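You operate a simulated robot arm through the tools that you are given. There is no shell and no other tool. Be economical: measure what you need, move in short steps, check, and stop when the job is done.

The job below is to be done with a simulated robot arm. You get a single attempt, and the scene is never put back.

TASK
Check the insert plate and swap the insert in the socket that the display names for the yellow one.
Fine: the old one goes in the orange tray beside the insert plate; slide the red bar to FREE, back to HOLD, and check again. Where these are worked on the way, their far stop is far enough and under half their travel is too little: red bar.

It is judged by the outcome, as a careful person would: the job done as asked, and still so three seconds after it is handed in. It fails if anything else is knocked over, pushed out of place, dropped, spilled or broken.

THE ROBOT
A 7-joint arm with a two-finger parallel gripper, fixed in place. Base frame: the origin is at the foot of the arm, x ahead of it, y to its left, z up; the work surface is at about z = 0.82. Lengths are in m, angles in rad, forces in N, time in s.
With the tool pointing down near the work surface it reaches from about 0.26 to 0.7 m from the base axis. Its first joint turns from -2.897 to 2.897 rad. Payload 1.57 kg.
Tool frame: the origin (TCP) lies between the finger pads and is the grasp point; the fingertips stand 0.03 m ahead of it; z points along the fingers, y is the line along which they close. The gripper opens to 0.08 m. The fingers are 0.017 m wide and 0.012 m thick; the gripper's body (0.04 by 0.082 m) begins 0.08 m behind the TCP.
Orientation is that of the tool frame in the base frame, as a unit quaternion [x, y, z, w]. With the fingers straight down and closing along the base's y, the tool's x points along the base's -x, its y along +y and its z along -z.

THE INTERFACE
- The arm moves only by the tool apply_moves. Its argument "motion" is text: rows parted by semicolons, each of 7 numbers parted by spaces: the opening, from 0 (shut) to 1 (fully open), then the shift along the tool's x, y, z in units of 30 mm (1.0 is 30 mm), then the turn, a rotation vector about the tool's x, y, z in units of 5 degrees (1.0 is 5 degrees). In form: hand x y z ax ay az; .... A call has 1 to 12 rows; each row shifts and turns the commanded pose from where the row before left it, along the tool's axes as they then stand. A call with a number of a shift or a turn outside -1 to 1 is refused whole. A row lasts 0.2 s, in which the tool goes at most 0.05 m and 0.15 rad; a call with a longer step from one row to the next is refused whole, and so is a gripper value outside its range. A pose out of reach is approached as far as the arm can. The call stops where the force on the tool passes 40 N (or 10 N more than at its start, if that is more) or the arm is blocked; 0.2 s more then pass. Each finger travels about 0.072 m/s and halts on what it meets, pressing with about 38 N; the grip force reading is that of the motor and also rises with nothing between the fingers. The clock runs only during rows and for 0.2 s after the last one: add rows that do not move to give the fingers time. It gives the time, the measured TCP pose, the force on the tool (base axes), the opening and the grip force at its end, in the units of the frame above (readings bear some noise), with the torque about the TCP (base axes, N m) and any sound that the robot's microphone picked up.
- Cameras (640 x 400 px; columns grow to the right, rows downward): "scene" is fixed at [0.0505, 0.6485, 1.3964]; the picture's right is [-0.58, -0.81, 0.00], its down [-0.47, 0.33, -0.82] and it looks along [0.67, -0.47, -0.58] (base axes); focal length 361 px, centre (320, 200). "wrist" rides on the gripper at [0.072, -0.007, -0.122] in the tool frame; the picture's right is [0.09, 1.00, 0.00], its down [-0.84, 0.08, -0.54] and it looks along [-0.54, 0.05, 0.84] (tool axes); focal length 238 px, centre (320, 200).
- capture(camera): a new picture of that camera. No time passes.
- slide_trunk(by): slides the trunk up (or, below 0, down) by that many m; the arm rides with it, the base frame stays. It gives what a move gives, with no picture.
- locate(camera, pixels): for up to 12 pixels [column, row] of the newest picture of that camera ("zoom" is the newest enlarged one), the place [x, y, z] in the base frame of the surface seen there, good to about 0.003 m. No time passes.
- inspect(camera, box): a new picture of the part [left, top, right, bottom] of that camera's present view, enlarged. No time passes.
- hand_in(): hands the job in; it is judged then, once.

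Keep the steps short. Do not move on a guess: measure, check each grasp and each placing, and mend mistakes. In all there are 80 turns and 46 pictures (those below and enlarged ones count). Leave the gripper open and the arm clear of the work at the hand-in unless told otherwise, and finish with a single line.

The tools are called after "Request:" as a command line: name --argument value ..., lists and objects as JSON in quotes. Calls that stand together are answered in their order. apply_moves: Moves the arm, as the interface text tells. Its arguments: {"type":"object","properties":{"motion":{"type":"string"}},"required":["motion"]} The other tools are called the same way: slide_trunk (by) slides the trunk up or down; capture (camera) takes a picture; locate (camera, pixels) gives the place of the surface under pixels of a picture; inspect (camera, box) takes an enlarged picture of a part of a camera's view; hand_in () hands the job in.

At the start:

```text
time: 0.0
tool_pos: [0.4222, 0.297, 1.1415]
tool_rot: [0.0, 1.0, 0.0, -0.001]
contact_force: [0.0, 0.3, 0.3]
wrist_torque: [-0.01, -0.02, 0.02]
gripper_width: 0.08
grasp_force: 0.0
trunk travel left (down, up): [-0.425, 0.055]
```

scene: 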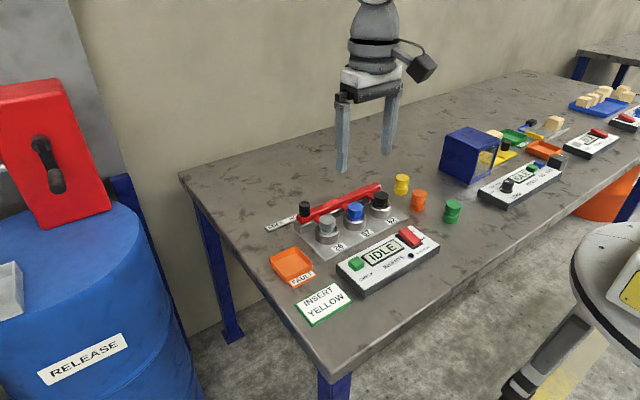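
wrist: 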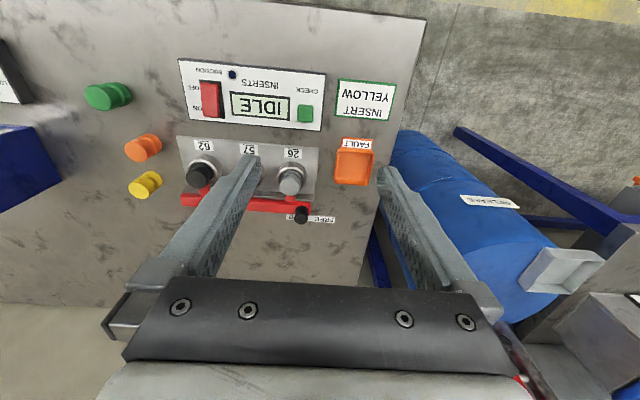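

I see the insert plate with three inserts (26, 57, 62), a red bar, an IDLE display with a green CHECK button, and a fault tray. I'll zoom in to read the labels.

Request:
inspect --camera "scene" --box '[240, 160, 480, 330]'

Request:
inspect --camera "wrist" --box '[80, 50, 400, 250]'

```text
2.35 times, centred on (360, 245) of scene
```

zoom: 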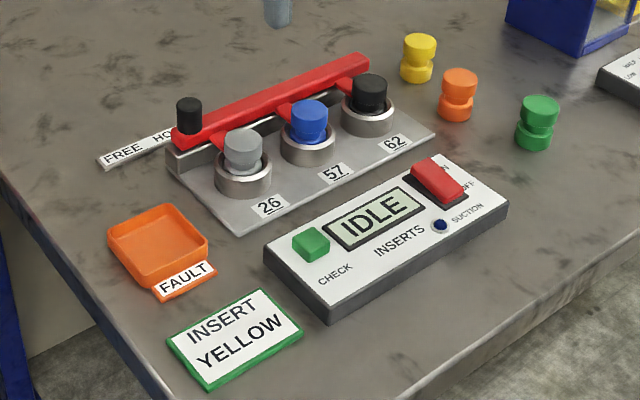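

```text
2.00 times, centred on (240, 150) of wrist
```

zoom: 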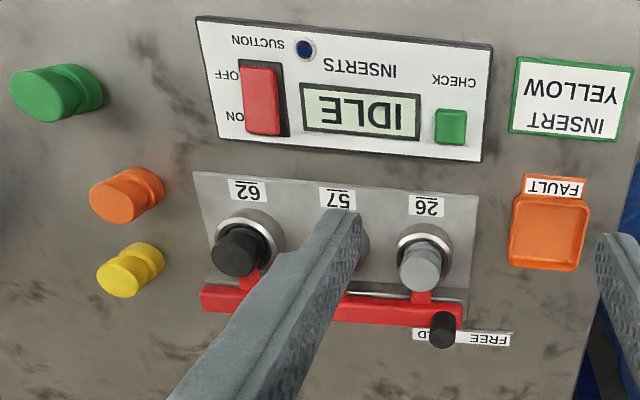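

Now measuring the key parts in the scene picture: CHECK button, yellow insert, bar knob, three insert tops, tray, plate, and bar.

Request:
locate --camera "scene" --pixels '[[356, 262], [402.6, 177.5], [304, 204], [327, 218], [355.7, 205], [381.3, 194.5], [291, 264], [402, 190], [393, 182], [340, 199], [345, 240], [300, 222]]'

Request:
locate --camera "zoom" --pixels '[[450, 122], [262, 98], [443, 325], [420, 250], [240, 238], [548, 235], [125, 275], [435, 338], [505, 339], [260, 80], [262, 120], [320, 310]]'

```text
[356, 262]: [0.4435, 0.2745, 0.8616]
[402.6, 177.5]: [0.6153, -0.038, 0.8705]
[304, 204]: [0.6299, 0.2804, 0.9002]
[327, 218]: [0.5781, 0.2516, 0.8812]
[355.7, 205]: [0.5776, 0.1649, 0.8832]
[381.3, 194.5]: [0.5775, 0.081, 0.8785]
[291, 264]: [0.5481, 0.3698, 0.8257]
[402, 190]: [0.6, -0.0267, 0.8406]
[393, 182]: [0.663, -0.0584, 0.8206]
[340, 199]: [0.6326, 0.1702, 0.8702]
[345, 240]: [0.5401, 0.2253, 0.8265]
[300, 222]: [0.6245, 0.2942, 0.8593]
```

```text
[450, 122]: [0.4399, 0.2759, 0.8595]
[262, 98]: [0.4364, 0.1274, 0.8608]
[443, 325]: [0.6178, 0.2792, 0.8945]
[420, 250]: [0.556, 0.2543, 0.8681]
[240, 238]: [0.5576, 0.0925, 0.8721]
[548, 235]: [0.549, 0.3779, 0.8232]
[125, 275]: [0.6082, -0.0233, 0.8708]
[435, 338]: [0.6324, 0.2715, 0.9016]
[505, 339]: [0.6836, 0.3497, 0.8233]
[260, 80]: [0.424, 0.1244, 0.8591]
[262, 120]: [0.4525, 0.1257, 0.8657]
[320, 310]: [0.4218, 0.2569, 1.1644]
```

Knob is at HOLD (y≈0.28), and the FREE label lies at about y≈0.35. First I'll press CHECK at (0.442, 0.275, top 0.861): close the gripper, move over it and come down to about 15 mm above.

Request:
apply_moves --motion "0 -0.667 -0.733 0 0 0 0; 0 0 0 1 0 0 0; 0 0 0 1 0 0 0; 0 0 0 1 0 0 0; 0 0 0 1 0 0 0; 0 0 0 1 0 0 0; 0 0 0 1 0 0 0; 0 0 0 0.8 0 0 0; 0 0 0 0 0 0 0"

```text
time: 2.0
tool_pos: [0.4427, 0.2751, 0.9378]
tool_rot: [0.001, 1.0, -0.001, 0.0]
contact_force: [-1.0, -0.4, -0.1]
wrist_torque: [0.0, -0.05, 0.02]
gripper_width: 0.0
grasp_force: 22.2
trunk travel left (down, up): [-0.425, 0.055]
```

Tip is at 0.908, on target in xy. I'll lower to just above the button, then press gently in small steps.

Request:
apply_moves --motion "0 0 0 0.7 0 0 0; 0 0 0 0.7 0 0 0; 0 0 0 0.15 0 0 0; 0 0 0 0.1 0 0 0; 0 0 0 0.1 0 0 0; 0 0 0 0 0 0 0"

Request:
inspect --camera "scene" --box '[240, 160, 480, 330]'

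```text
time: 3.4
tool_pos: [0.4423, 0.2761, 0.8862]
tool_rot: [0.001, 1.0, 0.001, 0.0]
contact_force: [-0.9, -1.2, 1.4]
wrist_torque: [-0.03, 0.05, 0.01]
gripper_width: 0.0002
grasp_force: 21.4
trunk travel left (down, up): [-0.425, 0.055]
heard: click
```

```text
2.35 times, centred on (360, 245) of scene
```

zoom: 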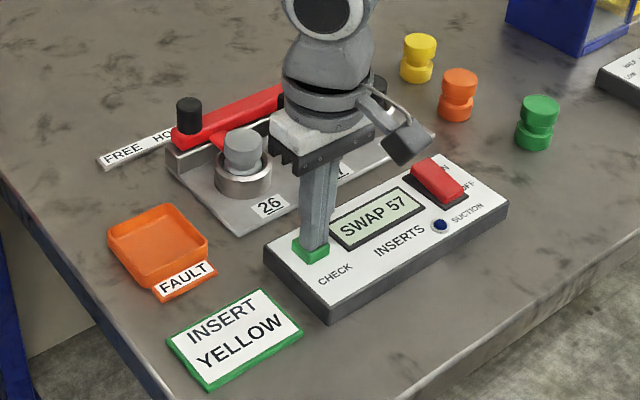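

Display reads SWAP 57 – the blue one in the middle. I'll rise, open, and move over toward the bar knob for a closer look.

Request:
apply_moves --motion "0 0 0 -1 0 0 0; 0 0 0 -1 0 0 0; 0 0 0 -1 0 0 0; 0 0 0 -1 0 0 0; 0.6 -1 0 0 0 0 0; 0.6 -1 0 0 0 0 0; 0.6 -1 0 0 0 0 0; 0.6 -1 0 0 0 0 0; 0.6 -1 0 0 0 0 0; 0.6 -1 0 0 0 0 0; 0.6 0 0 0 0 0 0"

Request:
capture --camera "wrist"

Request:
inspect --camera "scene" --box '[240, 160, 480, 330]'

```text
time: 5.8
tool_pos: [0.621, 0.2747, 1.0061]
tool_rot: [0.0, 1.0, 0.0, 0.0]
contact_force: [0.4, 0.0, -0.4]
wrist_torque: [-0.01, 0.02, -0.02]
gripper_width: 0.048
grasp_force: 0.0
trunk travel left (down, up): [-0.425, 0.055]
```

```text
40 pictures are left
```

wrist: 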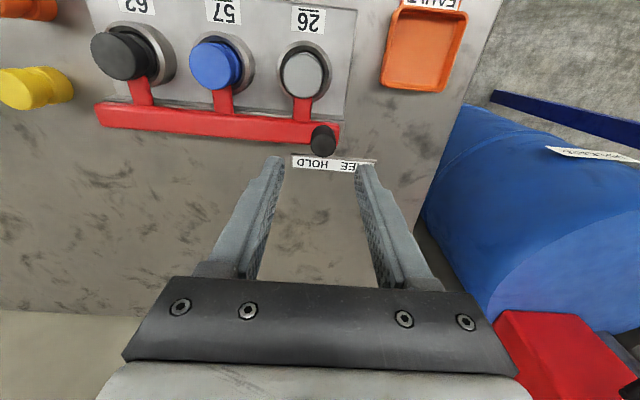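

```text
2.35 times, centred on (360, 245) of scene
```

zoom: 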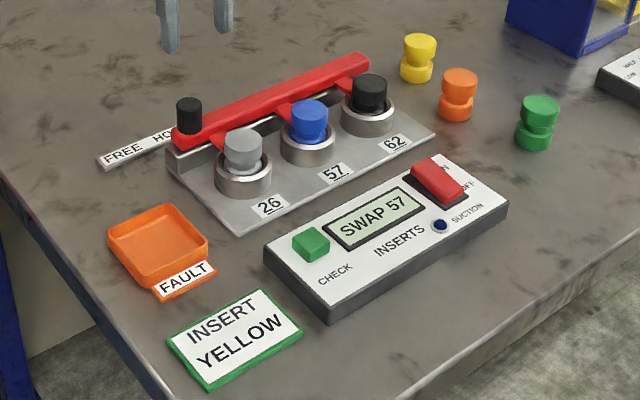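

SWAP 57 stays on. Now measuring the knob (wrist pixels ~(322,138)), the bar, the labels, and the inserts.

Request:
locate --camera "wrist" --pixels '[[323, 132], [312, 138], [334, 138], [322, 148], [308, 163], [352, 166], [215, 62], [235, 65], [192, 62], [224, 95], [220, 120], [325, 132]]'

Request:
locate --camera "zoom" --pixels '[[189, 101], [177, 103], [200, 103], [189, 120], [122, 152], [163, 138], [310, 105], [303, 130], [316, 138], [292, 108], [420, 40], [418, 60]]'

```text
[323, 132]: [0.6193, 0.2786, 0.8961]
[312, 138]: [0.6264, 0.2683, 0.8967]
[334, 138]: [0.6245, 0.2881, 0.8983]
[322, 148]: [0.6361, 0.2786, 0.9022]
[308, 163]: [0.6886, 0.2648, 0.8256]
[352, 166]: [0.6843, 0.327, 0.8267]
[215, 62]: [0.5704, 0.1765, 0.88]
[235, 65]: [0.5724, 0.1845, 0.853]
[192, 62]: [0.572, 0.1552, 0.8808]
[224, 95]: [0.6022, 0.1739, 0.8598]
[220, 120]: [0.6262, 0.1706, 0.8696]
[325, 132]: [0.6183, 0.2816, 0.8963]
```

```text
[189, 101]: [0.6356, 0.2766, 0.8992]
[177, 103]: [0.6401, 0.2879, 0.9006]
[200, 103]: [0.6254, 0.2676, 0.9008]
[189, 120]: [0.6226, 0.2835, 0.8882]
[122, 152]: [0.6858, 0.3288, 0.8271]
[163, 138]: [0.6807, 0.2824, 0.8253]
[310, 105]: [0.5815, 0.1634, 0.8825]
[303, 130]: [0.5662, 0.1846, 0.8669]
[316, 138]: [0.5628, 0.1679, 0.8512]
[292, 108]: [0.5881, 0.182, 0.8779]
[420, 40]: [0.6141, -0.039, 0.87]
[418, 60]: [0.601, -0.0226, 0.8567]
```

Knob centre ≈ (0.629, 0.278), top 0.90, ~22 mm wide; bar top ≈0.87. I'll lower the open fingers around it (tips at ~0.880) and close.

Request:
apply_moves --motion "0.6 -0.27 0.12 0 0 0 0; 0.6 0 0 1 0 0 0; 0.6 0 0 1 0 0 0; 0.6 0 0 0.8 0 0 0; 0.6 0 0 0.4 0 0 0; 0.6 0 0 0 0 0 0; 0 0 0 0 0 0 0; 0 0 0 0 0 0 0; 0 0 0 0 0 0 0"

```text
time: 7.8
tool_pos: [0.6309, 0.2798, 0.9093]
tool_rot: [0.0, 1.0, 0.0, 0.0]
contact_force: [1.2, 2.9, 0.2]
wrist_torque: [-0.36, -0.1, 0.01]
gripper_width: 0.0255
grasp_force: 36.8
trunk travel left (down, up): [-0.425, 0.055]
```

The knob is gripped (25.5 mm). Now dragging toward FREE (+y) in small steps until the stop.

Request:
apply_moves --motion "0 0 0.3 0 0 0 0; 0 0 0.3 0 0 0 0; 0 0 0.3 0 0 0 0; 0 0 0.3 0 0 0 0; 0 0 0.2 0 0 0 0; 0 0 0 0 0 0 0"

Request:
inspect --camera "scene" --box '[240, 160, 480, 330]'

```text
time: 9.2
tool_pos: [0.6315, 0.3213, 0.9081]
tool_rot: [0.0, 1.0, 0.001, 0.0]
contact_force: [7.7, 2.4, -5.4]
wrist_torque: [-0.35, -0.94, 0.02]
gripper_width: 0.0255
grasp_force: 36.9
trunk travel left (down, up): [-0.425, 0.055]
```

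```text
2.35 times, centred on (360, 245) of scene
```

zoom: 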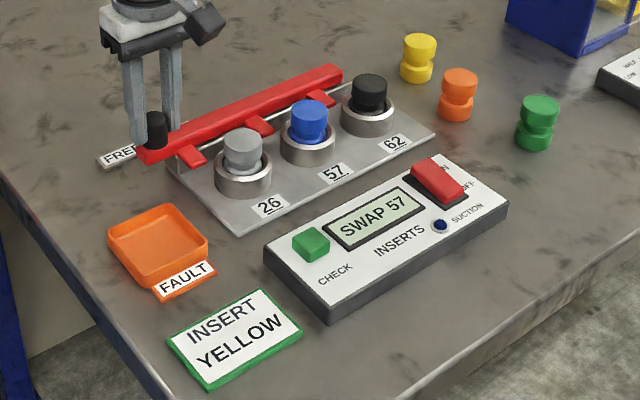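

The bar has moved 42 mm and its tongues clear the inserts. I'll continue gently toward the stop.

Request:
apply_moves --motion "0 0 0.15 0 0 0 0; 0 0 0.15 0 0 0 0; 0 0 0.15 0 0 0 0; 0 0 0.15 0 0 0 0; 0 0 0 0 0 0 0"

```text
time: 10.0
tool_pos: [0.6317, 0.3223, 0.9078]
tool_rot: [0.003, 1.0, -0.008, -0.003]
contact_force: [-4.1, -7.4, 5.2]
wrist_torque: [0.17, 0.23, -0.11]
gripper_width: 0.0256
grasp_force: 37.0
out of reach, approached as far as the arm can: row 4
trunk travel left (down, up): [-0.425, 0.055]
stopped in row 4: the force on the tool passed its limit at 42 N (the readings are from after the stop); the commanded pose is now the measured one
```

Force stop reached: bar is at FREE (42 mm of travel). Release, rise, and move over the blue insert at about (0.577, 0.166) for a look.

Request:
apply_moves --motion "0.6 0 0 0 0 0 0; 0.6 0 0 0 0 0 0; 0.6 0 0 -1 0 0 0; 0.6 0 0 -1 0 0 0; 0.6 0 0 -1 0 0 0; 0.6 0.9 -1 0 0 0 0; 0.6 0.9 -1 0 0 0 0; 0.6 0 -1 0 0 0 0; 0.6 0 -1 0 0 0 0; 0.6 0 -1 0 0 0 0; 0.6 0 -0.2 0 0 0 0; 0.6 0 0 0 0 0 0"

Request:
capture --camera "wrist"

Request:
inspect --camera "scene" --box '[240, 160, 480, 330]'

```text
time: 12.6
tool_pos: [0.5766, 0.1711, 0.9995]
tool_rot: [0.002, 1.0, -0.008, -0.001]
contact_force: [-0.3, -0.5, -0.1]
wrist_torque: [-0.01, 0.02, 0.01]
gripper_width: 0.048
grasp_force: 0.1
trunk travel left (down, up): [-0.425, 0.055]
```

```text
37 pictures are left
```

wrist: 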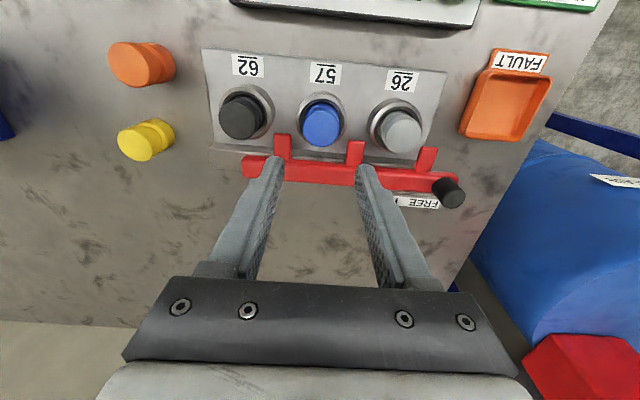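

```text
2.35 times, centred on (360, 245) of scene
```

zoom: 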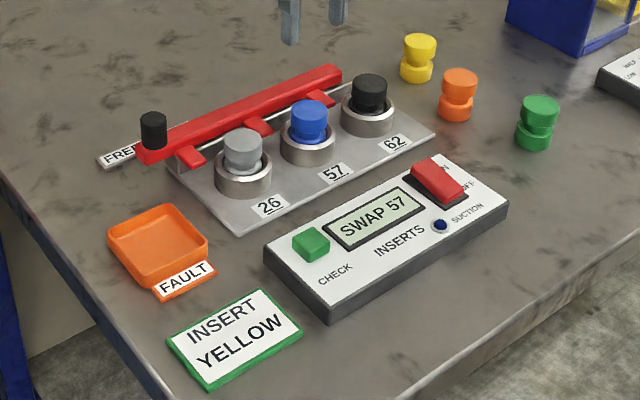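

Bar is at FREE and the blue tongue is clear. Measuring the blue cap (wrist ~(321,124)), the tray and yellow insert precisely.

Request:
locate --camera "wrist" --pixels '[[304, 125], [337, 125], [321, 109], [321, 142], [321, 125], [296, 110], [145, 145], [505, 105], [470, 135], [520, 135], [485, 75], [548, 85]]'

Request:
locate --camera "zoom" --pixels '[[310, 107], [293, 108], [326, 108], [310, 100], [310, 117], [420, 41], [404, 42], [436, 42], [420, 35], [420, 49], [158, 240], [417, 66]]'

```text
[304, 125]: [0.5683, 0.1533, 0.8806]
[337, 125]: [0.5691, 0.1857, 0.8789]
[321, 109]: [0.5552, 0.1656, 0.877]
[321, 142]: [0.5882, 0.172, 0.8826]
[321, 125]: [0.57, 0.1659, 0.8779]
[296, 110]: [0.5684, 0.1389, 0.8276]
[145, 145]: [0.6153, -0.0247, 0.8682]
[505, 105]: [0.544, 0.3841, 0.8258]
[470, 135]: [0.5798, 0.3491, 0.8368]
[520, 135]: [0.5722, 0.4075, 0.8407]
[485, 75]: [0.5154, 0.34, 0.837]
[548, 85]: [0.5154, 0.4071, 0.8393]
```

```text
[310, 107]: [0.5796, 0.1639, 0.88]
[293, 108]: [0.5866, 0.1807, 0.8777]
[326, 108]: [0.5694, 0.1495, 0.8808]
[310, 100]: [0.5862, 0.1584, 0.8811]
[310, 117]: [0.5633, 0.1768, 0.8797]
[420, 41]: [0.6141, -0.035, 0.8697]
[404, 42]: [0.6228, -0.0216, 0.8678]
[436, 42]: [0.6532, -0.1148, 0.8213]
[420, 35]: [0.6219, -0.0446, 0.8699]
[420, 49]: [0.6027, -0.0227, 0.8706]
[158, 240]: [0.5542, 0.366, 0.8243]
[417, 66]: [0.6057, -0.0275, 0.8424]
```

Blue cap: centre ≈ (0.574, 0.168), ~33 mm wide. Before lowering, I'll check the ends of the tongues next to it for finger clearance.

Request:
locate --camera "wrist" --pixels '[[355, 143], [348, 146], [362, 146], [355, 150], [283, 137], [290, 140], [276, 140], [355, 158], [321, 97], [345, 120], [332, 95], [344, 110]]'

```text
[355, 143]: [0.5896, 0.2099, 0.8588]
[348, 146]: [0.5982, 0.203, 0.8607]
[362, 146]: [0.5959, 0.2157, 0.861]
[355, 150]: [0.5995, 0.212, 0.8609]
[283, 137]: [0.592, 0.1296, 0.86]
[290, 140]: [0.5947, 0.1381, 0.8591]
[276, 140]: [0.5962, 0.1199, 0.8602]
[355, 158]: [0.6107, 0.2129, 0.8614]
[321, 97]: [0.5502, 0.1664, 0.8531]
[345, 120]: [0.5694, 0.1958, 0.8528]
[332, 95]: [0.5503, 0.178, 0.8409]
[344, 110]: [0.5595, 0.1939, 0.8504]
```

Clear by ~6 mm. I'll straighten the slight tilt, centre on (0.574, 0.168), lower to tip z ≈0.861 and close.

Request:
apply_moves --motion "0.55 0.08 -0.1 0 -0.18 0 0; 0.55 0 0 1 0 0 0; 0.55 0 0 1 0 0 0; 0.55 0 0 1 0 0 0; 0.55 0 0 0.4 0 0 0; 0.55 0 0 0.22 0 0 0; 0.55 0 0 0 0 0 0; 0 0 0 0 0 0 0; 0 0 0 0 0 0 0; 0 0 0 0 0 0 0"

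Request:
inspect --camera "scene" --box '[280, 150, 420, 250]'

```text
time: 14.8
tool_pos: [0.5742, 0.1675, 0.8908]
tool_rot: [0.002, 1.0, 0.001, -0.002]
contact_force: [1.5, 4.2, 1.7]
wrist_torque: [0.16, -0.03, 0.06]
gripper_width: 0.0364
grasp_force: 37.6
trunk travel left (down, up): [-0.425, 0.055]
```

```text
4.00 times, centred on (350, 200) of scene
```

zoom: 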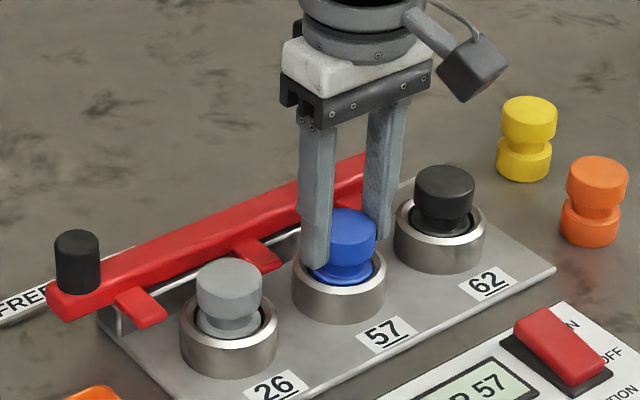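

Blue cap is held (36 mm) and nothing else touched. Lifting straight up.

Request:
apply_moves --motion "0 0 0 -0.2 0 0 0; 0 0 0 -0.4 0 0 0; 0 0 0 -0.5 0 0 0; 0 0 0 -0.7 0 0 0; 0 0 0 -1 0 0 0; 0 0 0 -0.7 0 0 0; 0 0 0 0 0 0 0"

Request:
inspect --camera "scene" --box '[240, 130, 480, 330]'

```text
time: 16.4
tool_pos: [0.5737, 0.1674, 0.9971]
tool_rot: [0.003, 1.0, 0.0, -0.003]
contact_force: [0.3, 0.6, -1.1]
wrist_torque: [0.02, 0.02, 0.04]
gripper_width: 0.0364
grasp_force: 38.3
trunk travel left (down, up): [-0.425, 0.055]
```

```text
2.00 times, centred on (360, 230) of scene
```

zoom: 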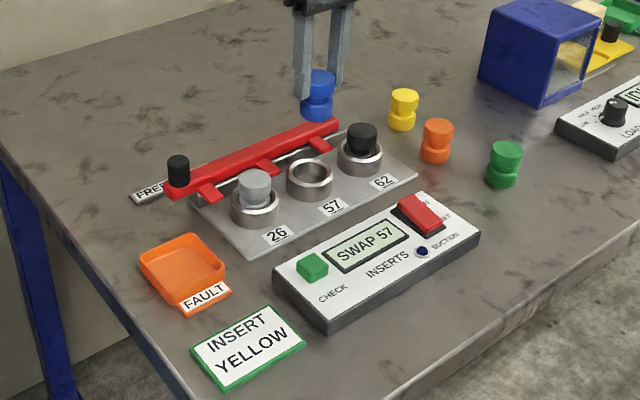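

Blue is out and hanging in the grip. Carrying it over the tray centre (0.547, 0.378).

Request:
apply_moves --motion "0 0.1 0.6 0 0 0 0; 0 0.1 0.9 0 0 0 0; 0 0.1 1 0 0 0 0; 0 0.2 1 0 0 0 0; 0 0.2 1 0 0 0 0; 0 0.2 1 0 0 0 0; 0 0 0.9 0 0 0 0; 0 0 0.6 0 0 0 0; 0 0 0 0 0 0 0; 0 0 0 1 0 0 0; 0 0 0 1 0 0 0; 0 0 0 0 0 0 0"

Request:
inspect --camera "scene" --box '[240, 160, 400, 300]'

```text
time: 19.0
tool_pos: [0.5475, 0.3757, 0.9358]
tool_rot: [0.003, 1.0, 0.0, -0.002]
contact_force: [0.1, -0.3, -0.2]
wrist_torque: [0.0, -0.05, -0.01]
gripper_width: 0.0366
grasp_force: 37.9
trunk travel left (down, up): [-0.425, 0.055]
```

```text
2.86 times, centred on (320, 230) of scene
```

zoom: 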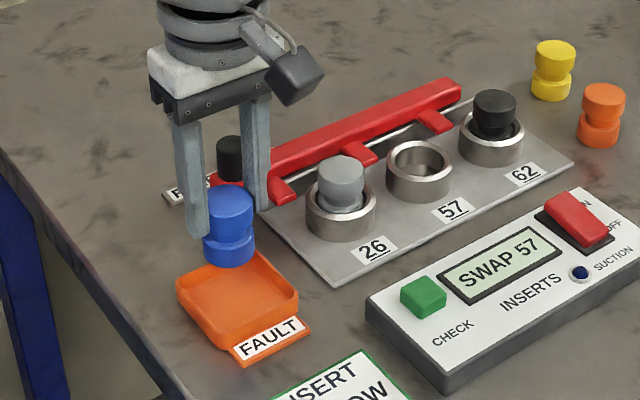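

It hangs over the tray. Lowering to the floor in ever smaller steps.

Request:
apply_moves --motion "0 0 0 0.8 0 0 0; 0 0 0 0.6 0 0 0; 0 0 0 0.1 0 0 0; 0 0 0 0.1 0 0 0; 0 0 0 0 0 0 0"

```text
time: 20.2
tool_pos: [0.5478, 0.3789, 0.8874]
tool_rot: [0.003, 1.0, 0.0, -0.002]
contact_force: [0.5, -0.2, -0.6]
wrist_torque: [-0.01, 0.03, -0.01]
gripper_width: 0.0365
grasp_force: 38.3
trunk travel left (down, up): [-0.425, 0.055]
```

Request:
apply_moves --motion "0 0 0 0.08 0 0 0; 0 0 0 0.06 0 0 0; 0 0 0 0 0 0 0"

Request:
inspect --camera "scene" --box '[240, 200, 360, 300]'

```text
time: 21.0
tool_pos: [0.5478, 0.3766, 0.8862]
tool_rot: [0.003, 1.0, 0.0, -0.002]
contact_force: [0.0, -0.7, 2.0]
wrist_torque: [-0.08, 0.02, 0.0]
gripper_width: 0.0364
grasp_force: 38.0
trunk travel left (down, up): [-0.425, 0.055]
```

```text
4.00 times, centred on (300, 250) of scene
```

zoom: 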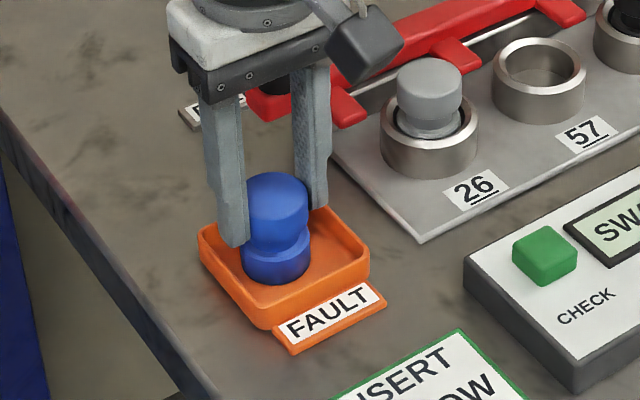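

Light contact (2 N): it stands on the tray floor. Open and rise.

Request:
apply_moves --motion "0.6 0 0 0 0 0 0; 0.6 0 0 0 0 0 0; 0.6 0 0 -0.5 0 0 0; 0.6 0 0 -1 0 0 0; 0.6 0 0 -1 0 0 0; 0.6 0 0 -1 0 0 0; 0.6 0 0 0 0 0 0"

Request:
inspect --camera "scene" --box '[240, 160, 400, 300]'

```text
time: 22.6
tool_pos: [0.5479, 0.3759, 0.9906]
tool_rot: [0.002, 1.0, 0.001, -0.002]
contact_force: [-0.7, -0.3, -0.6]
wrist_torque: [0.0, 0.0, -0.03]
gripper_width: 0.0479
grasp_force: 0.0
trunk travel left (down, up): [-0.425, 0.055]
```

```text
2.86 times, centred on (320, 230) of scene
```

zoom: 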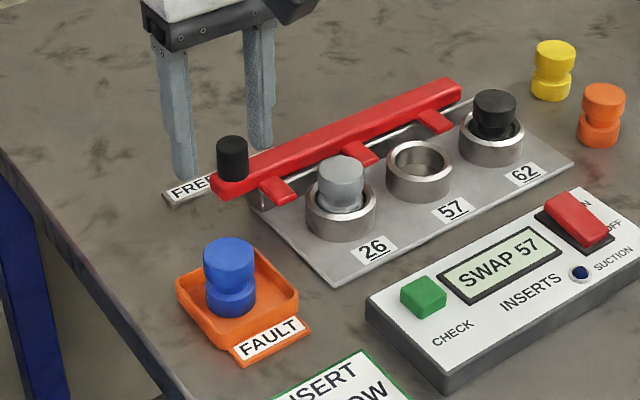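

Blue stands in the tray. Moving across toward the yellow insert.

Request:
apply_moves --motion "0.6 0 -1 0 0 0 0; 0.6 0 -1 0 0 0 0; 0.6 0 -1 0 0 0 0; 0.6 0 -1 0 0 0 0; 0.6 0 -1 0 0 0 0; 0.6 0 -1 0 0 0 0; 0.6 0 -1 0 0 0 0; 0.6 -0.2 -1 0 0 0 0; 0.6 -0.4 -1 0 0 0 0; 0.6 0 -1 0 0 0 0; 0.6 0 -0.5 0 0 0 0; 0.6 0 0 0 0 0 0"

Request:
capture --camera "wrist"

```text
time: 25.2
tool_pos: [0.5668, 0.0619, 0.9888]
tool_rot: [0.002, 1.0, 0.001, -0.001]
contact_force: [0.6, 0.9, 0.1]
wrist_torque: [0.03, -0.01, 0.0]
gripper_width: 0.048
grasp_force: 0.1
trunk travel left (down, up): [-0.425, 0.055]
```

```text
30 pictures are left
```

wrist: 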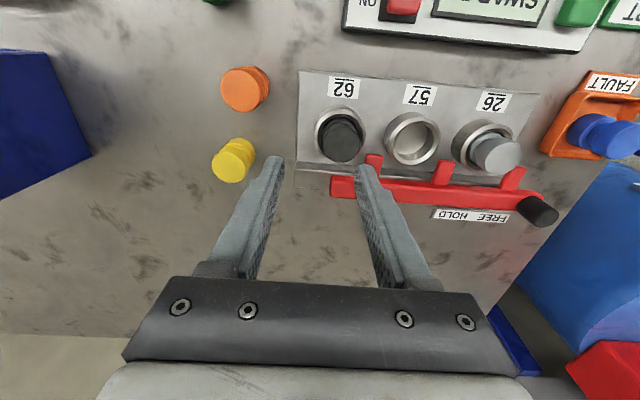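

Measuring the yellow cap (wrist ~(229,166)) and the socket 57 rim (~(411,138)).

Request:
locate --camera "wrist" --pixels '[[214, 166], [245, 168], [229, 155], [229, 180], [229, 166], [411, 138], [386, 138], [436, 138], [411, 116], [411, 163], [268, 90], [253, 155]]'

```text
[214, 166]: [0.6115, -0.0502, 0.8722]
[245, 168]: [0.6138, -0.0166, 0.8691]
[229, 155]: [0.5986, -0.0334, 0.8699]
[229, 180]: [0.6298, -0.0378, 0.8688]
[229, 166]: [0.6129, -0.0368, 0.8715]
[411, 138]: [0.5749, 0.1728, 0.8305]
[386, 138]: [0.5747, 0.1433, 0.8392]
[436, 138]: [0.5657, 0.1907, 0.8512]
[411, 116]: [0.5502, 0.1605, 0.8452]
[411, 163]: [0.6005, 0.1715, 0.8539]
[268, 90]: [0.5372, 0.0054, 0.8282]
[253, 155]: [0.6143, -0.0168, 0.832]
```

Yellow centre ≈ (0.614, −0.034), top 0.871. Going over it, then down around its cap (tips 0.850) and closing.

Request:
apply_moves --motion "0.6 -0.6 -1 0 0 0 0; 0.6 -0.6 -1 0 0 0 0; 0.6 -0.373 -1 0 0 0 0; 0.6 0 -0.2 0 0 0 0; 0.6 0 0 1 0 0 0; 0.6 0 0 1 0 0 0; 0.6 0 0 1 0 0 0; 0.6 0 0 0.61 0 0 0; 0.6 0 0 0 0 0 0; 0 0 0 0 0 0 0; 0 0 0 0 0 0 0; 0 0 0 0 0 0 0"

Request:
inspect --camera "scene" --box '[320, 130, 480, 250]'

Request:
inspect --camera "wrist" --box '[200, 80, 440, 240]'

```text
time: 27.8
tool_pos: [0.6109, -0.0339, 0.8807]
tool_rot: [0.003, 1.0, 0.0, -0.002]
contact_force: [0.6, 0.0, -0.1]
wrist_torque: [0.03, 0.0, 0.04]
gripper_width: 0.0365
grasp_force: 37.7
trunk travel left (down, up): [-0.425, 0.055]
```

```text
3.33 times, centred on (400, 190) of scene
```

zoom: 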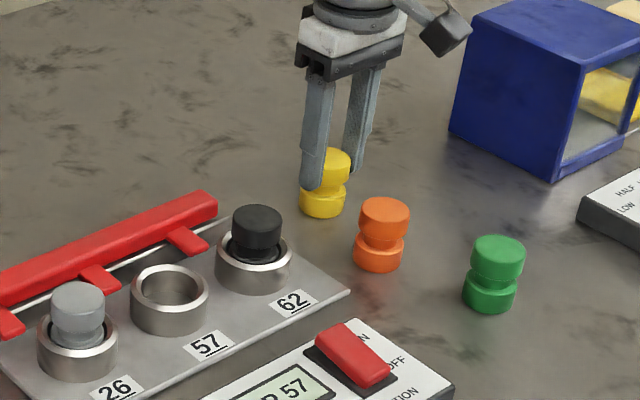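

```text
2.50 times, centred on (320, 160) of wrist
```

zoom: 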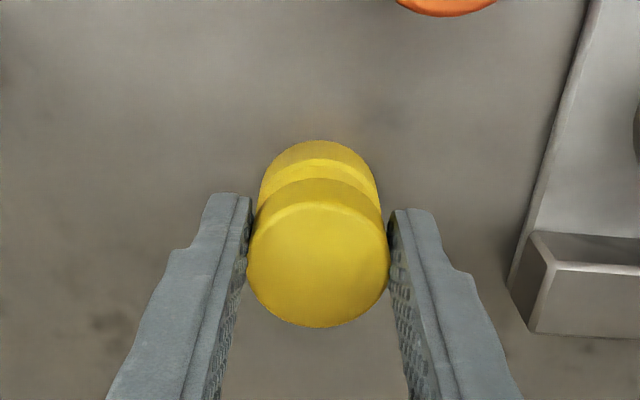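

Yellow is held (36.5 mm). I'll measure the cap relative to the tool before lifting.

Request:
locate --camera "zoom" --pixels '[[318, 208], [318, 323], [318, 265], [252, 265], [386, 265], [318, 200]]'

Request:
apply_moves --motion "0 0 0 -0.2 0 0 0; 0 0 0 -0.5 0 0 0; 0 0 0 -1 0 0 0; 0 0 0 -1 0 0 0; 0 0 0 -1 0 0 0; 0 0 0 -0.3 0 0 0; 0 0 0 0 0 0 0"

```text
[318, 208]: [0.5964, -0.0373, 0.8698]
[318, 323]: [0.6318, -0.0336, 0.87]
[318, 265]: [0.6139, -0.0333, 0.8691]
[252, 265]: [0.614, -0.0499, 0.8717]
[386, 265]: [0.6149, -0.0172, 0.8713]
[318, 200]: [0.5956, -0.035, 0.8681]
```

```text
time: 29.4
tool_pos: [0.611, -0.0328, 1.0023]
tool_rot: [0.003, 1.0, 0.0, -0.001]
contact_force: [-0.2, -0.1, 0.5]
wrist_torque: [0.0, 0.0, 0.0]
gripper_width: 0.0367
grasp_force: 37.4
trunk travel left (down, up): [-0.425, 0.055]
```

Insert centre sits ~3 mm ahead (+x) of the TCP. Carrying it over socket 57 (target insert centre 0.575, 0.1675).

Request:
apply_moves --motion "0 0.2 0.7 0 0 0 0; 0 0.3 1 0 0 0 0; 0 0.3 1 0 0 0 0; 0 0.3 1 0 0 0 0; 0 0.2 1 0 0 0 0; 0 0 1 0 0 0 0; 0 0 0.68 0 0 0 0; 0 0 0.3 0 0 0 0; 0 0 0 0 0 0 0; 0 0 0 0 0 0 0"

Request:
capture --camera "wrist"

Request:
inspect --camera "scene" --box '[290, 130, 430, 250]'

```text
time: 31.6
tool_pos: [0.5734, 0.1653, 1.0001]
tool_rot: [0.003, 1.0, 0.001, -0.001]
contact_force: [0.0, -0.1, -0.5]
wrist_torque: [0.01, -0.01, -0.03]
gripper_width: 0.0365
grasp_force: 37.8
trunk travel left (down, up): [-0.425, 0.055]
```

```text
27 pictures are left
```

wrist: 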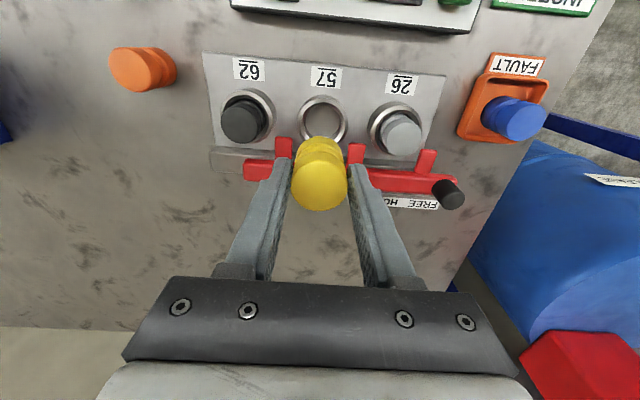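

```text
3.33 times, centred on (360, 190) of scene
```

zoom: 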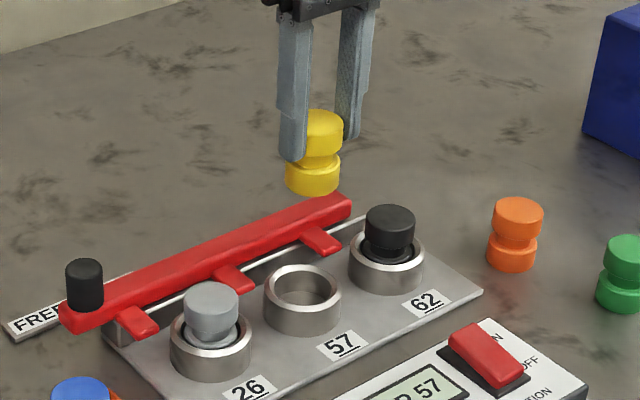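

Measuring the held cap and the socket rim from both views.

Request:
locate --camera "wrist" --pixels '[[319, 161], [319, 207], [319, 184], [293, 184], [345, 184], [297, 120], [345, 120], [321, 97], [301, 120], [341, 120], [310, 101], [332, 101]]'

Request:
locate --camera "zoom" --pixels '[[265, 292], [339, 292], [302, 267], [302, 312], [302, 302], [274, 290], [330, 290], [302, 272], [302, 307], [320, 118], [320, 112], [320, 125]]'

```text
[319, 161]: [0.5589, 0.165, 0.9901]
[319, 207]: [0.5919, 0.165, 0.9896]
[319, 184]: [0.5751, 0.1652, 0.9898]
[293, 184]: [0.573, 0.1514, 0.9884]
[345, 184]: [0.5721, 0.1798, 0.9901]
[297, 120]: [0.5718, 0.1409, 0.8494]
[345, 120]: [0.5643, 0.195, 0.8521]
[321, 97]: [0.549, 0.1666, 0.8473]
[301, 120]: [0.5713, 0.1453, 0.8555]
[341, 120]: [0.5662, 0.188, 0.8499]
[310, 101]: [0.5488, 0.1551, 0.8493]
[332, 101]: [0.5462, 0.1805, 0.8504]
```

```text
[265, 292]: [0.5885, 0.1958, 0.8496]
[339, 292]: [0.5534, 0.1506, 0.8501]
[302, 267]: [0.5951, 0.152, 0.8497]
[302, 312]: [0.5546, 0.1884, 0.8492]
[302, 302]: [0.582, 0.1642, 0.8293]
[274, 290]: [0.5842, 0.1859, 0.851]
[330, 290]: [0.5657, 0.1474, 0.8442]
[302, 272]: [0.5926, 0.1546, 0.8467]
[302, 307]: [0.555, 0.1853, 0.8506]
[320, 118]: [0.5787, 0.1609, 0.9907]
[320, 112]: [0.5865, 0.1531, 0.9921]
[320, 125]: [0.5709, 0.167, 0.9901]
```

Held centre (0.575, 0.165); socket centre ≈ (0.5745, 0.168), with ~3 mm slack. Shift +2.7 mm in y and lower to just above the rim, then look.

Request:
apply_moves --motion "0 0.02 0.09 0 0 0 0; 0 0 0 0.9 0 0 0; 0 0 0 0.7 0 0 0; 0 0 0 0.25 0 0 0; 0 0 0 0 0 0 0; 0 0 0 0 0 0 0"

Request:
inspect --camera "scene" --box '[300, 150, 400, 250]'

Request:
inspect --camera "wrist" --box '[240, 80, 400, 220]'

```text
time: 33.0
tool_pos: [0.5717, 0.1692, 0.946]
tool_rot: [0.002, 1.0, 0.0, -0.002]
contact_force: [0.2, 0.0, -0.3]
wrist_torque: [0.0, -0.02, -0.01]
gripper_width: 0.0366
grasp_force: 38.3
trunk travel left (down, up): [-0.425, 0.055]
```

```text
4.00 times, centred on (350, 200) of scene
```

zoom: 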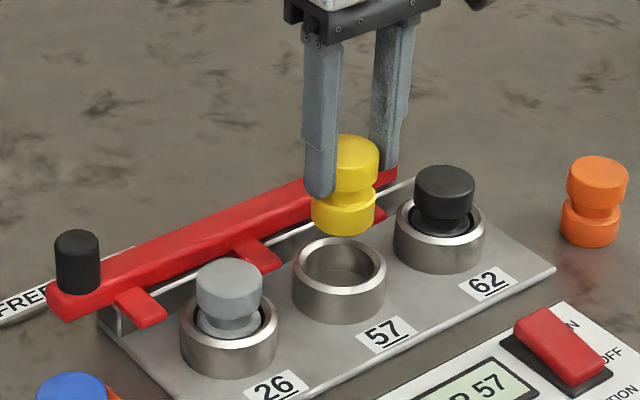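

```text
2.86 times, centred on (320, 150) of wrist
```

zoom: 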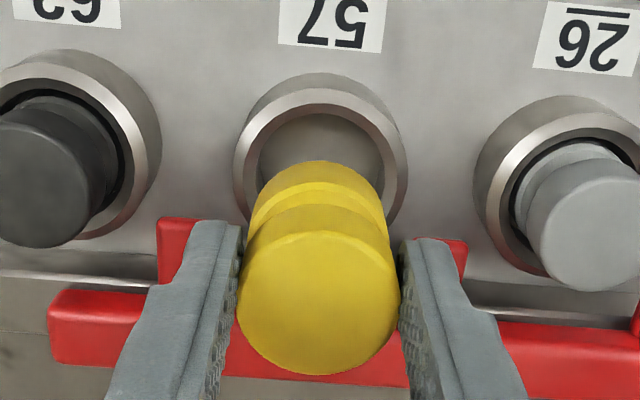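

Looks aligned. Lowering gently into the rim in small steps, watching the force.

Request:
apply_moves --motion "0 0 0 0.6 0 0 0; 0 0 0 0.3 0 0 0; 0 0 0 0.2 0 0 0; 0 0 0 0.2 0 0 0; 0 0 0 0 0 0 0"

Request:
inspect --camera "scene" --box '[300, 150, 400, 250]'

```text
time: 34.2
tool_pos: [0.5714, 0.1687, 0.9113]
tool_rot: [0.002, 1.0, 0.001, 0.002]
contact_force: [-7.0, -1.0, 30.8]
wrist_torque: [-0.12, -0.35, -0.07]
gripper_width: 0.0365
grasp_force: 37.7
trunk travel left (down, up): [-0.425, 0.055]
```

```text
4.00 times, centred on (350, 200) of scene
```

zoom: 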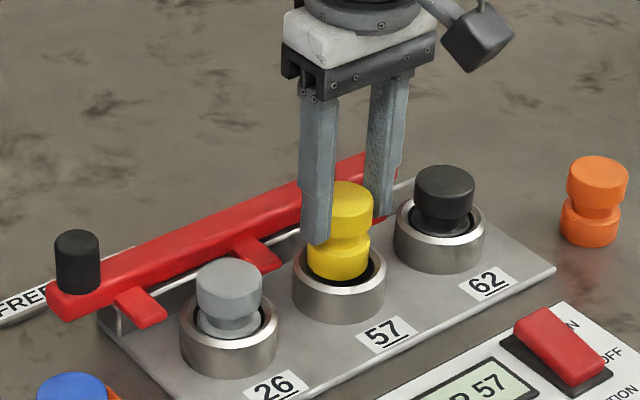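

It caught on the +x side of the rim (31 N up, contact offset about +x). I'll back off 8 mm, shift 2 mm toward −x, and lower again more gently.

Request:
apply_moves --motion "0 0 0 -0.3 0 0 0; 0 0.07 -0.01 0 0 0 0; 0 0 0 0 0 0 0; 0 0 0 0.2 0 0 0; 0 0 0 0.1 0 0 0; 0 0 0 0.1 0 0 0; 0 0 0 0 0 0 0"

```text
time: 35.8
tool_pos: [0.5705, 0.1688, 0.9024]
tool_rot: [0.001, 1.0, 0.0, -0.002]
contact_force: [0.1, -1.1, 0.0]
wrist_torque: [-0.03, -0.03, 0.0]
gripper_width: 0.0366
grasp_force: 37.7
trunk travel left (down, up): [-0.425, 0.055]
```

Now 9 mm below the earlier contact with no force: it entered the socket. Continuing down to the seat.

Request:
apply_moves --motion "0 0 0 0.12 0 0 0; 0 0 0 0.12 0 0 0; 0 0 0 0.07 0 0 0; 0 0 0 0 0 0 0"

Request:
inspect --camera "scene" --box '[300, 150, 400, 250]'

```text
time: 36.8
tool_pos: [0.5699, 0.1699, 0.8942]
tool_rot: [0.002, 1.0, 0.0, -0.001]
contact_force: [-0.2, 0.1, -1.0]
wrist_torque: [-0.02, 0.03, 0.01]
gripper_width: 0.0366
grasp_force: 37.9
trunk travel left (down, up): [-0.425, 0.055]
```

```text
4.00 times, centred on (350, 200) of scene
```

zoom: 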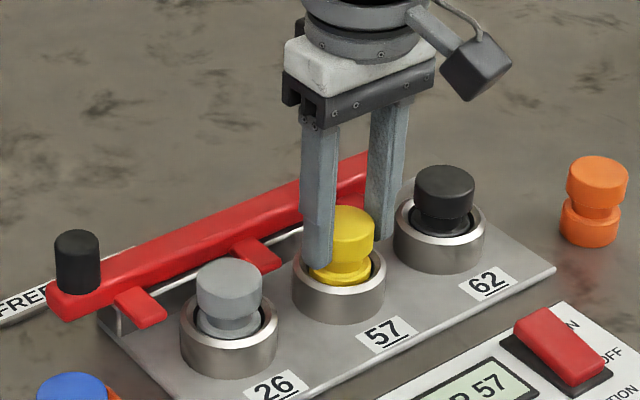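

Request:
apply_moves --motion "0 0 0 0.07 0 0 0; 0 0 0 0.07 0 0 0; 0 0 0 0 0 0 0"

```text
time: 37.6
tool_pos: [0.5694, 0.1684, 0.8915]
tool_rot: [0.003, 1.0, 0.001, -0.001]
contact_force: [-0.7, -0.2, 5.6]
wrist_torque: [-0.04, 0.11, 0.01]
gripper_width: 0.0363
grasp_force: 38.0
trunk travel left (down, up): [-0.425, 0.055]
```

Seated: 5.6 N at the same height the blue one had. Open slightly and rise.

Request:
apply_moves --motion "0.56 0 0 0 0 0 0; 0.56 0 0 0 0 0 0; 0.56 0 0 -0.5 0 0 0; 0.56 0 0 -1 0 0 0; 0.56 0 0 -1 0 0 0; 0.56 0 0 -1 0 0 0; 0.56 0 0 0 0 0 0"

Request:
inspect --camera "scene" --box '[280, 150, 420, 250]'

Request:
capture --camera "wrist"

```text
time: 39.2
tool_pos: [0.568, 0.1706, 0.9972]
tool_rot: [0.003, 1.0, 0.0, -0.002]
contact_force: [0.1, 0.2, -0.3]
wrist_torque: [0.02, -0.01, 0.03]
gripper_width: 0.0449
grasp_force: 0.0
trunk travel left (down, up): [-0.425, 0.055]
```

```text
4.00 times, centred on (350, 200) of scene
```

zoom: 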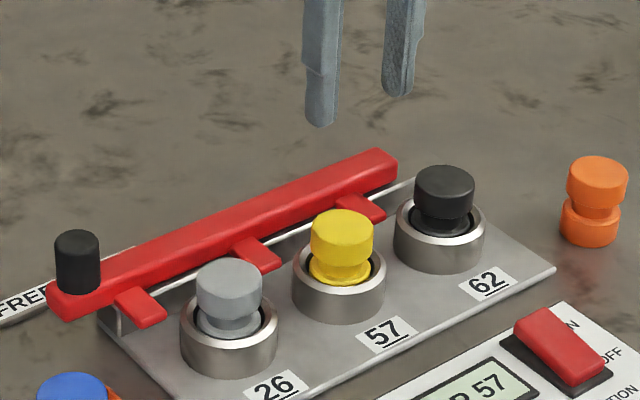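

```text
20 pictures are left
```

wrist: 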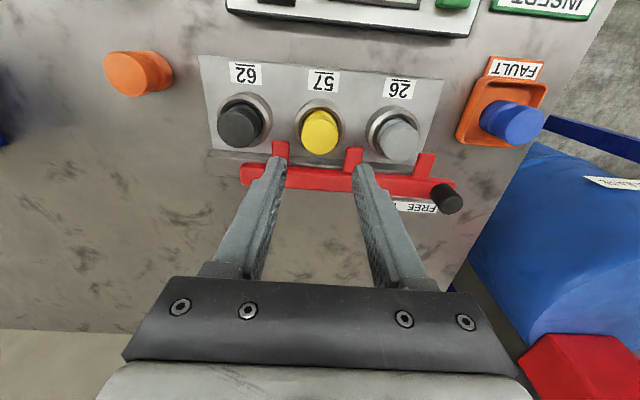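

Yellow is seated in 57. Moving over the knob at (0.631, 0.321).

Request:
apply_moves --motion "0.6 0 1 0 0 0 0; 0.6 -0.4 1 0 0 0 0; 0.6 -0.5 1 0 0 0 0; 0.6 -0.6 1 0 0 0 0; 0.6 -0.57 1 0 0 0 0; 0.6 0 0 0 0 0 0; 0.6 0 0 0 0 0 0"

Request:
capture --camera "wrist"

```text
time: 40.8
tool_pos: [0.6332, 0.3196, 0.9951]
tool_rot: [0.002, 1.0, 0.0, -0.002]
contact_force: [-0.6, -0.2, -0.3]
wrist_torque: [0.0, 0.01, 0.02]
gripper_width: 0.0481
grasp_force: 0.0
trunk travel left (down, up): [-0.425, 0.055]
```

```text
19 pictures are left
```

wrist: 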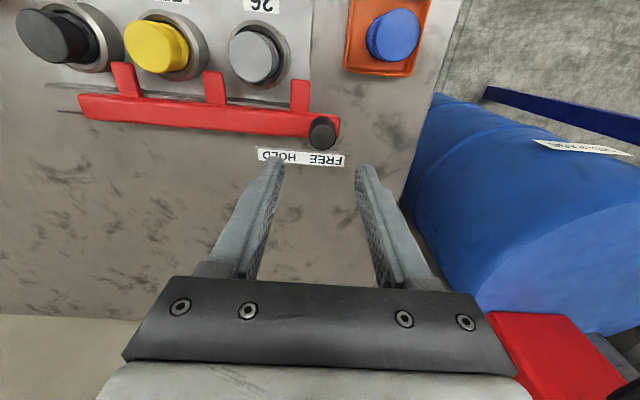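

Knob lies between the fingers in view ((322,132)), like the first time. Lowering around it and closing.

Request:
apply_moves --motion "0.6 0 0.04 1 0 0 0; 0.6 0 0 1 0 0 0; 0.6 0 0 0.6 0 0 0; 0.6 0 0 0.27 0 0 0; 0.6 0 0 0 0 0 0; 0 0 0 0 0 0 0; 0 0 0 0 0 0 0; 0 0 0 0 0 0 0"

```text
time: 42.6
tool_pos: [0.634, 0.3192, 0.9084]
tool_rot: [0.003, 1.0, 0.0, -0.001]
contact_force: [-0.5, 2.3, -1.8]
wrist_torque: [-0.24, -0.16, 0.0]
gripper_width: 0.0257
grasp_force: 37.0
trunk travel left (down, up): [-0.425, 0.055]
```

Knob gripped (25.7 mm). Dragging −y back toward HOLD (42 mm), first 38 mm.

Request:
apply_moves --motion "0 0 -0.3 0 0 0 0; 0 0 -0.3 0 0 0 0; 0 0 -0.3 0 0 0 0; 0 0 -0.3 0 0 0 0; 0 0 0 0 0 0 0"

Request:
inspect --camera "scene" --box '[280, 150, 420, 250]'

```text
time: 43.8
tool_pos: [0.6338, 0.2823, 0.9096]
tool_rot: [0.002, 1.0, 0.0, -0.001]
contact_force: [6.0, -0.8, 1.9]
wrist_torque: [-0.38, -0.5, -0.04]
gripper_width: 0.0251
grasp_force: 36.9
trunk travel left (down, up): [-0.425, 0.055]
```

```text
4.00 times, centred on (350, 200) of scene
```

zoom: 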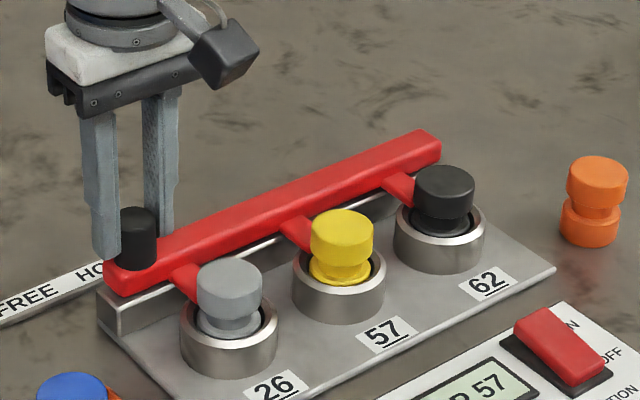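

The tongues are sliding into the necks cleanly. Going on gently to the stop.

Request:
apply_moves --motion "0 0 -0.1 0 0 0 0; 0 0 -0.1 0 0 0 0; 0 0 -0.1 0 0 0 0; 0 0 -0.1 0 0 0 0; 0 0 0 0 0 0 0"

```text
time: 45.2
tool_pos: [0.6337, 0.2791, 0.91]
tool_rot: [0.002, 1.0, 0.007, 0.002]
contact_force: [5.7, 6.4, -4.7]
wrist_torque: [-0.19, 0.03, 0.03]
gripper_width: 0.0257
grasp_force: 37.1
trunk travel left (down, up): [-0.425, 0.055]
stopped in row 5: the force on the tool passed its limit at 41 N (the readings are from after the stop); the commanded pose is now the measured one
```

Stop reached at y≈0.279, the original HOLD position. Release, rise, and head back to the CHECK button with closed fingers.

Request:
apply_moves --motion "0.6 0 0 0 0 0 0; 0.6 0 0 0 0 0 0; 0.6 0 0 -1 0.16 0 0; 0.6 0 0 -1 0 0 0; 0.6 0 0 -1 0 0 0; 0 1 0 0 0 0 0; 0 1 0 0 0 0 0; 0 1 0 0 0 0 0; 0 1 0 0 0 0 0; 0 1 0 0 0 0 0; 0 1 0 0 0 0 0; 0 0.38 -0.1 0 0 0 0"

Request:
inspect --camera "scene" --box '[240, 160, 480, 330]'

```text
time: 47.8
tool_pos: [0.4417, 0.2744, 0.9991]
tool_rot: [0.003, 1.0, -0.001, 0.001]
contact_force: [0.2, -0.4, -0.8]
wrist_torque: [-0.03, -0.02, 0.01]
gripper_width: 0.0002
grasp_force: 21.3
trunk travel left (down, up): [-0.425, 0.055]
```

```text
2.35 times, centred on (360, 245) of scene
```

zoom: 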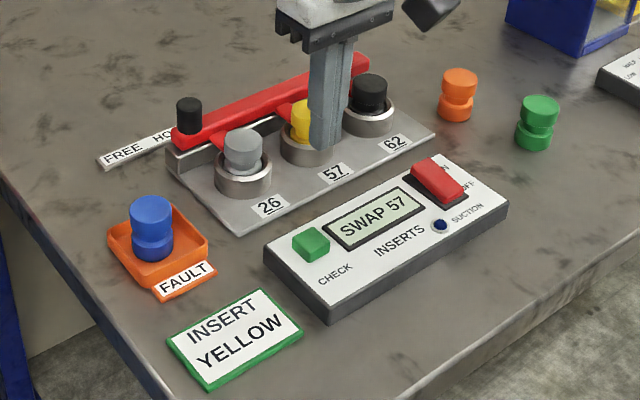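

Bar is at HOLD as at the start and the fingers are over CHECK. Pressing as before (down to TCP ≈0.886).

Request:
apply_moves --motion "0 0 0 1 0 0 0; 0 0 0 1 0 0 0; 0 0 0 0.8 0 0 0; 0 0 0 0.6 0 0 0; 0 0 0 0.15 0 0 0; 0 0 0 0.1 0 0 0; 0 0 0 0.1 0 0 0; 0 0 0 0 0 0 0"

Request:
inspect --camera "scene" --box '[240, 160, 480, 330]'

```text
time: 49.6
tool_pos: [0.4427, 0.2747, 0.8865]
tool_rot: [0.001, 1.0, -0.001, 0.001]
contact_force: [0.7, -0.2, 0.7]
wrist_torque: [-0.01, 0.01, 0.0]
gripper_width: 0.0
grasp_force: 20.8
trunk travel left (down, up): [-0.425, 0.055]
```

```text
2.35 times, centred on (360, 245) of scene
```

zoom: 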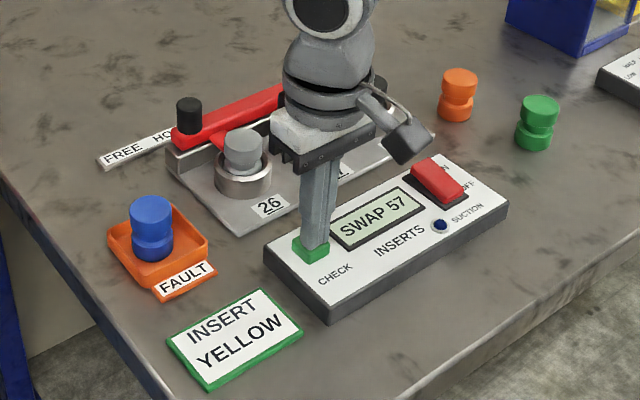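

No click yet. Pressing a little further.

Request:
apply_moves --motion "0 0 0 0.06 0 0 0; 0 0 0 0.06 0 0 0; 0 0 0 0 0 0 0"

Request:
inspect --camera "scene" --box '[240, 160, 480, 330]'

```text
time: 50.4
tool_pos: [0.4421, 0.2749, 0.885]
tool_rot: [0.002, 1.0, -0.001, 0.0]
contact_force: [2.1, -1.0, 2.6]
wrist_torque: [-0.02, -0.05, -0.01]
gripper_width: 0.0003
grasp_force: 21.1
trunk travel left (down, up): [-0.425, 0.055]
heard: click
```

```text
2.35 times, centred on (360, 245) of scene
```

zoom: 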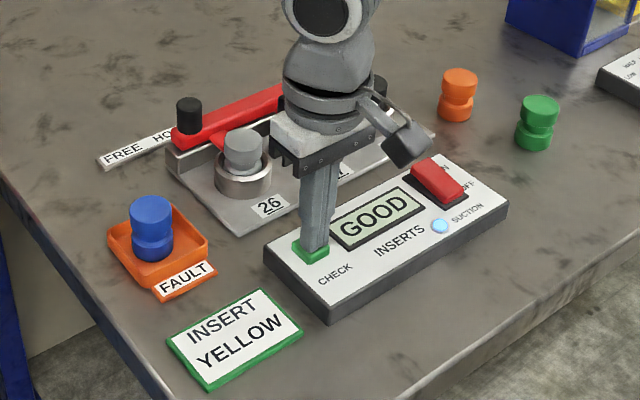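

Display shows GOOD; the SUCTION lamp also lit. Rising clear, opening the gripper, and taking a final look.

Request:
apply_moves --motion "0 0 0 -0.5 0 0 0; 0 0 0 -1 0 0 0; 0 0 0 -1 0 0 0; 0 0 0 -1 0 0 0; 1 0 0 -1 0 0 0; 1 0 0 -1 0 0 0; 1 0 0 -1 0 0 0; 1 0 0 -1 0 0 0; 1 0 0 0 0 0 0"

Request:
inspect --camera "scene" --box '[240, 160, 480, 330]'

Request:
capture --camera "wrist"

```text
time: 52.4
tool_pos: [0.4428, 0.2748, 1.1086]
tool_rot: [0.002, 1.0, -0.001, 0.001]
contact_force: [-0.1, -0.1, 0.8]
wrist_torque: [-0.01, 0.01, 0.04]
gripper_width: 0.0802
grasp_force: 0.0
trunk travel left (down, up): [-0.425, 0.055]
```

```text
2.35 times, centred on (360, 245) of scene
```

zoom: 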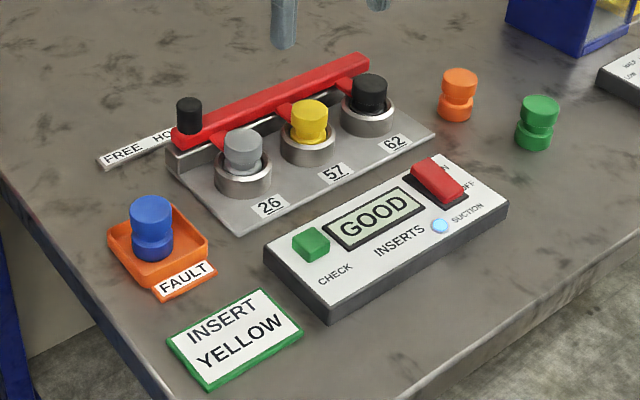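

```text
13 pictures are left
```

wrist: 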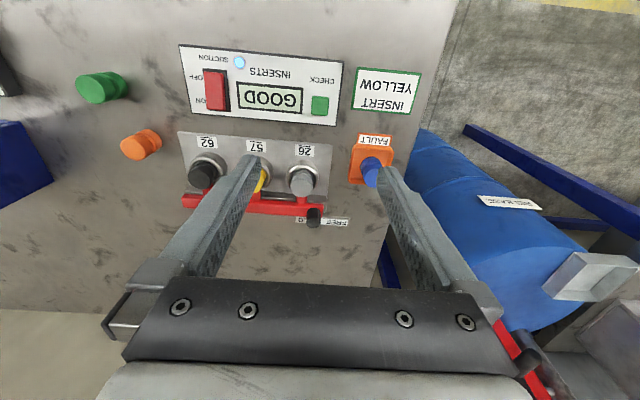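

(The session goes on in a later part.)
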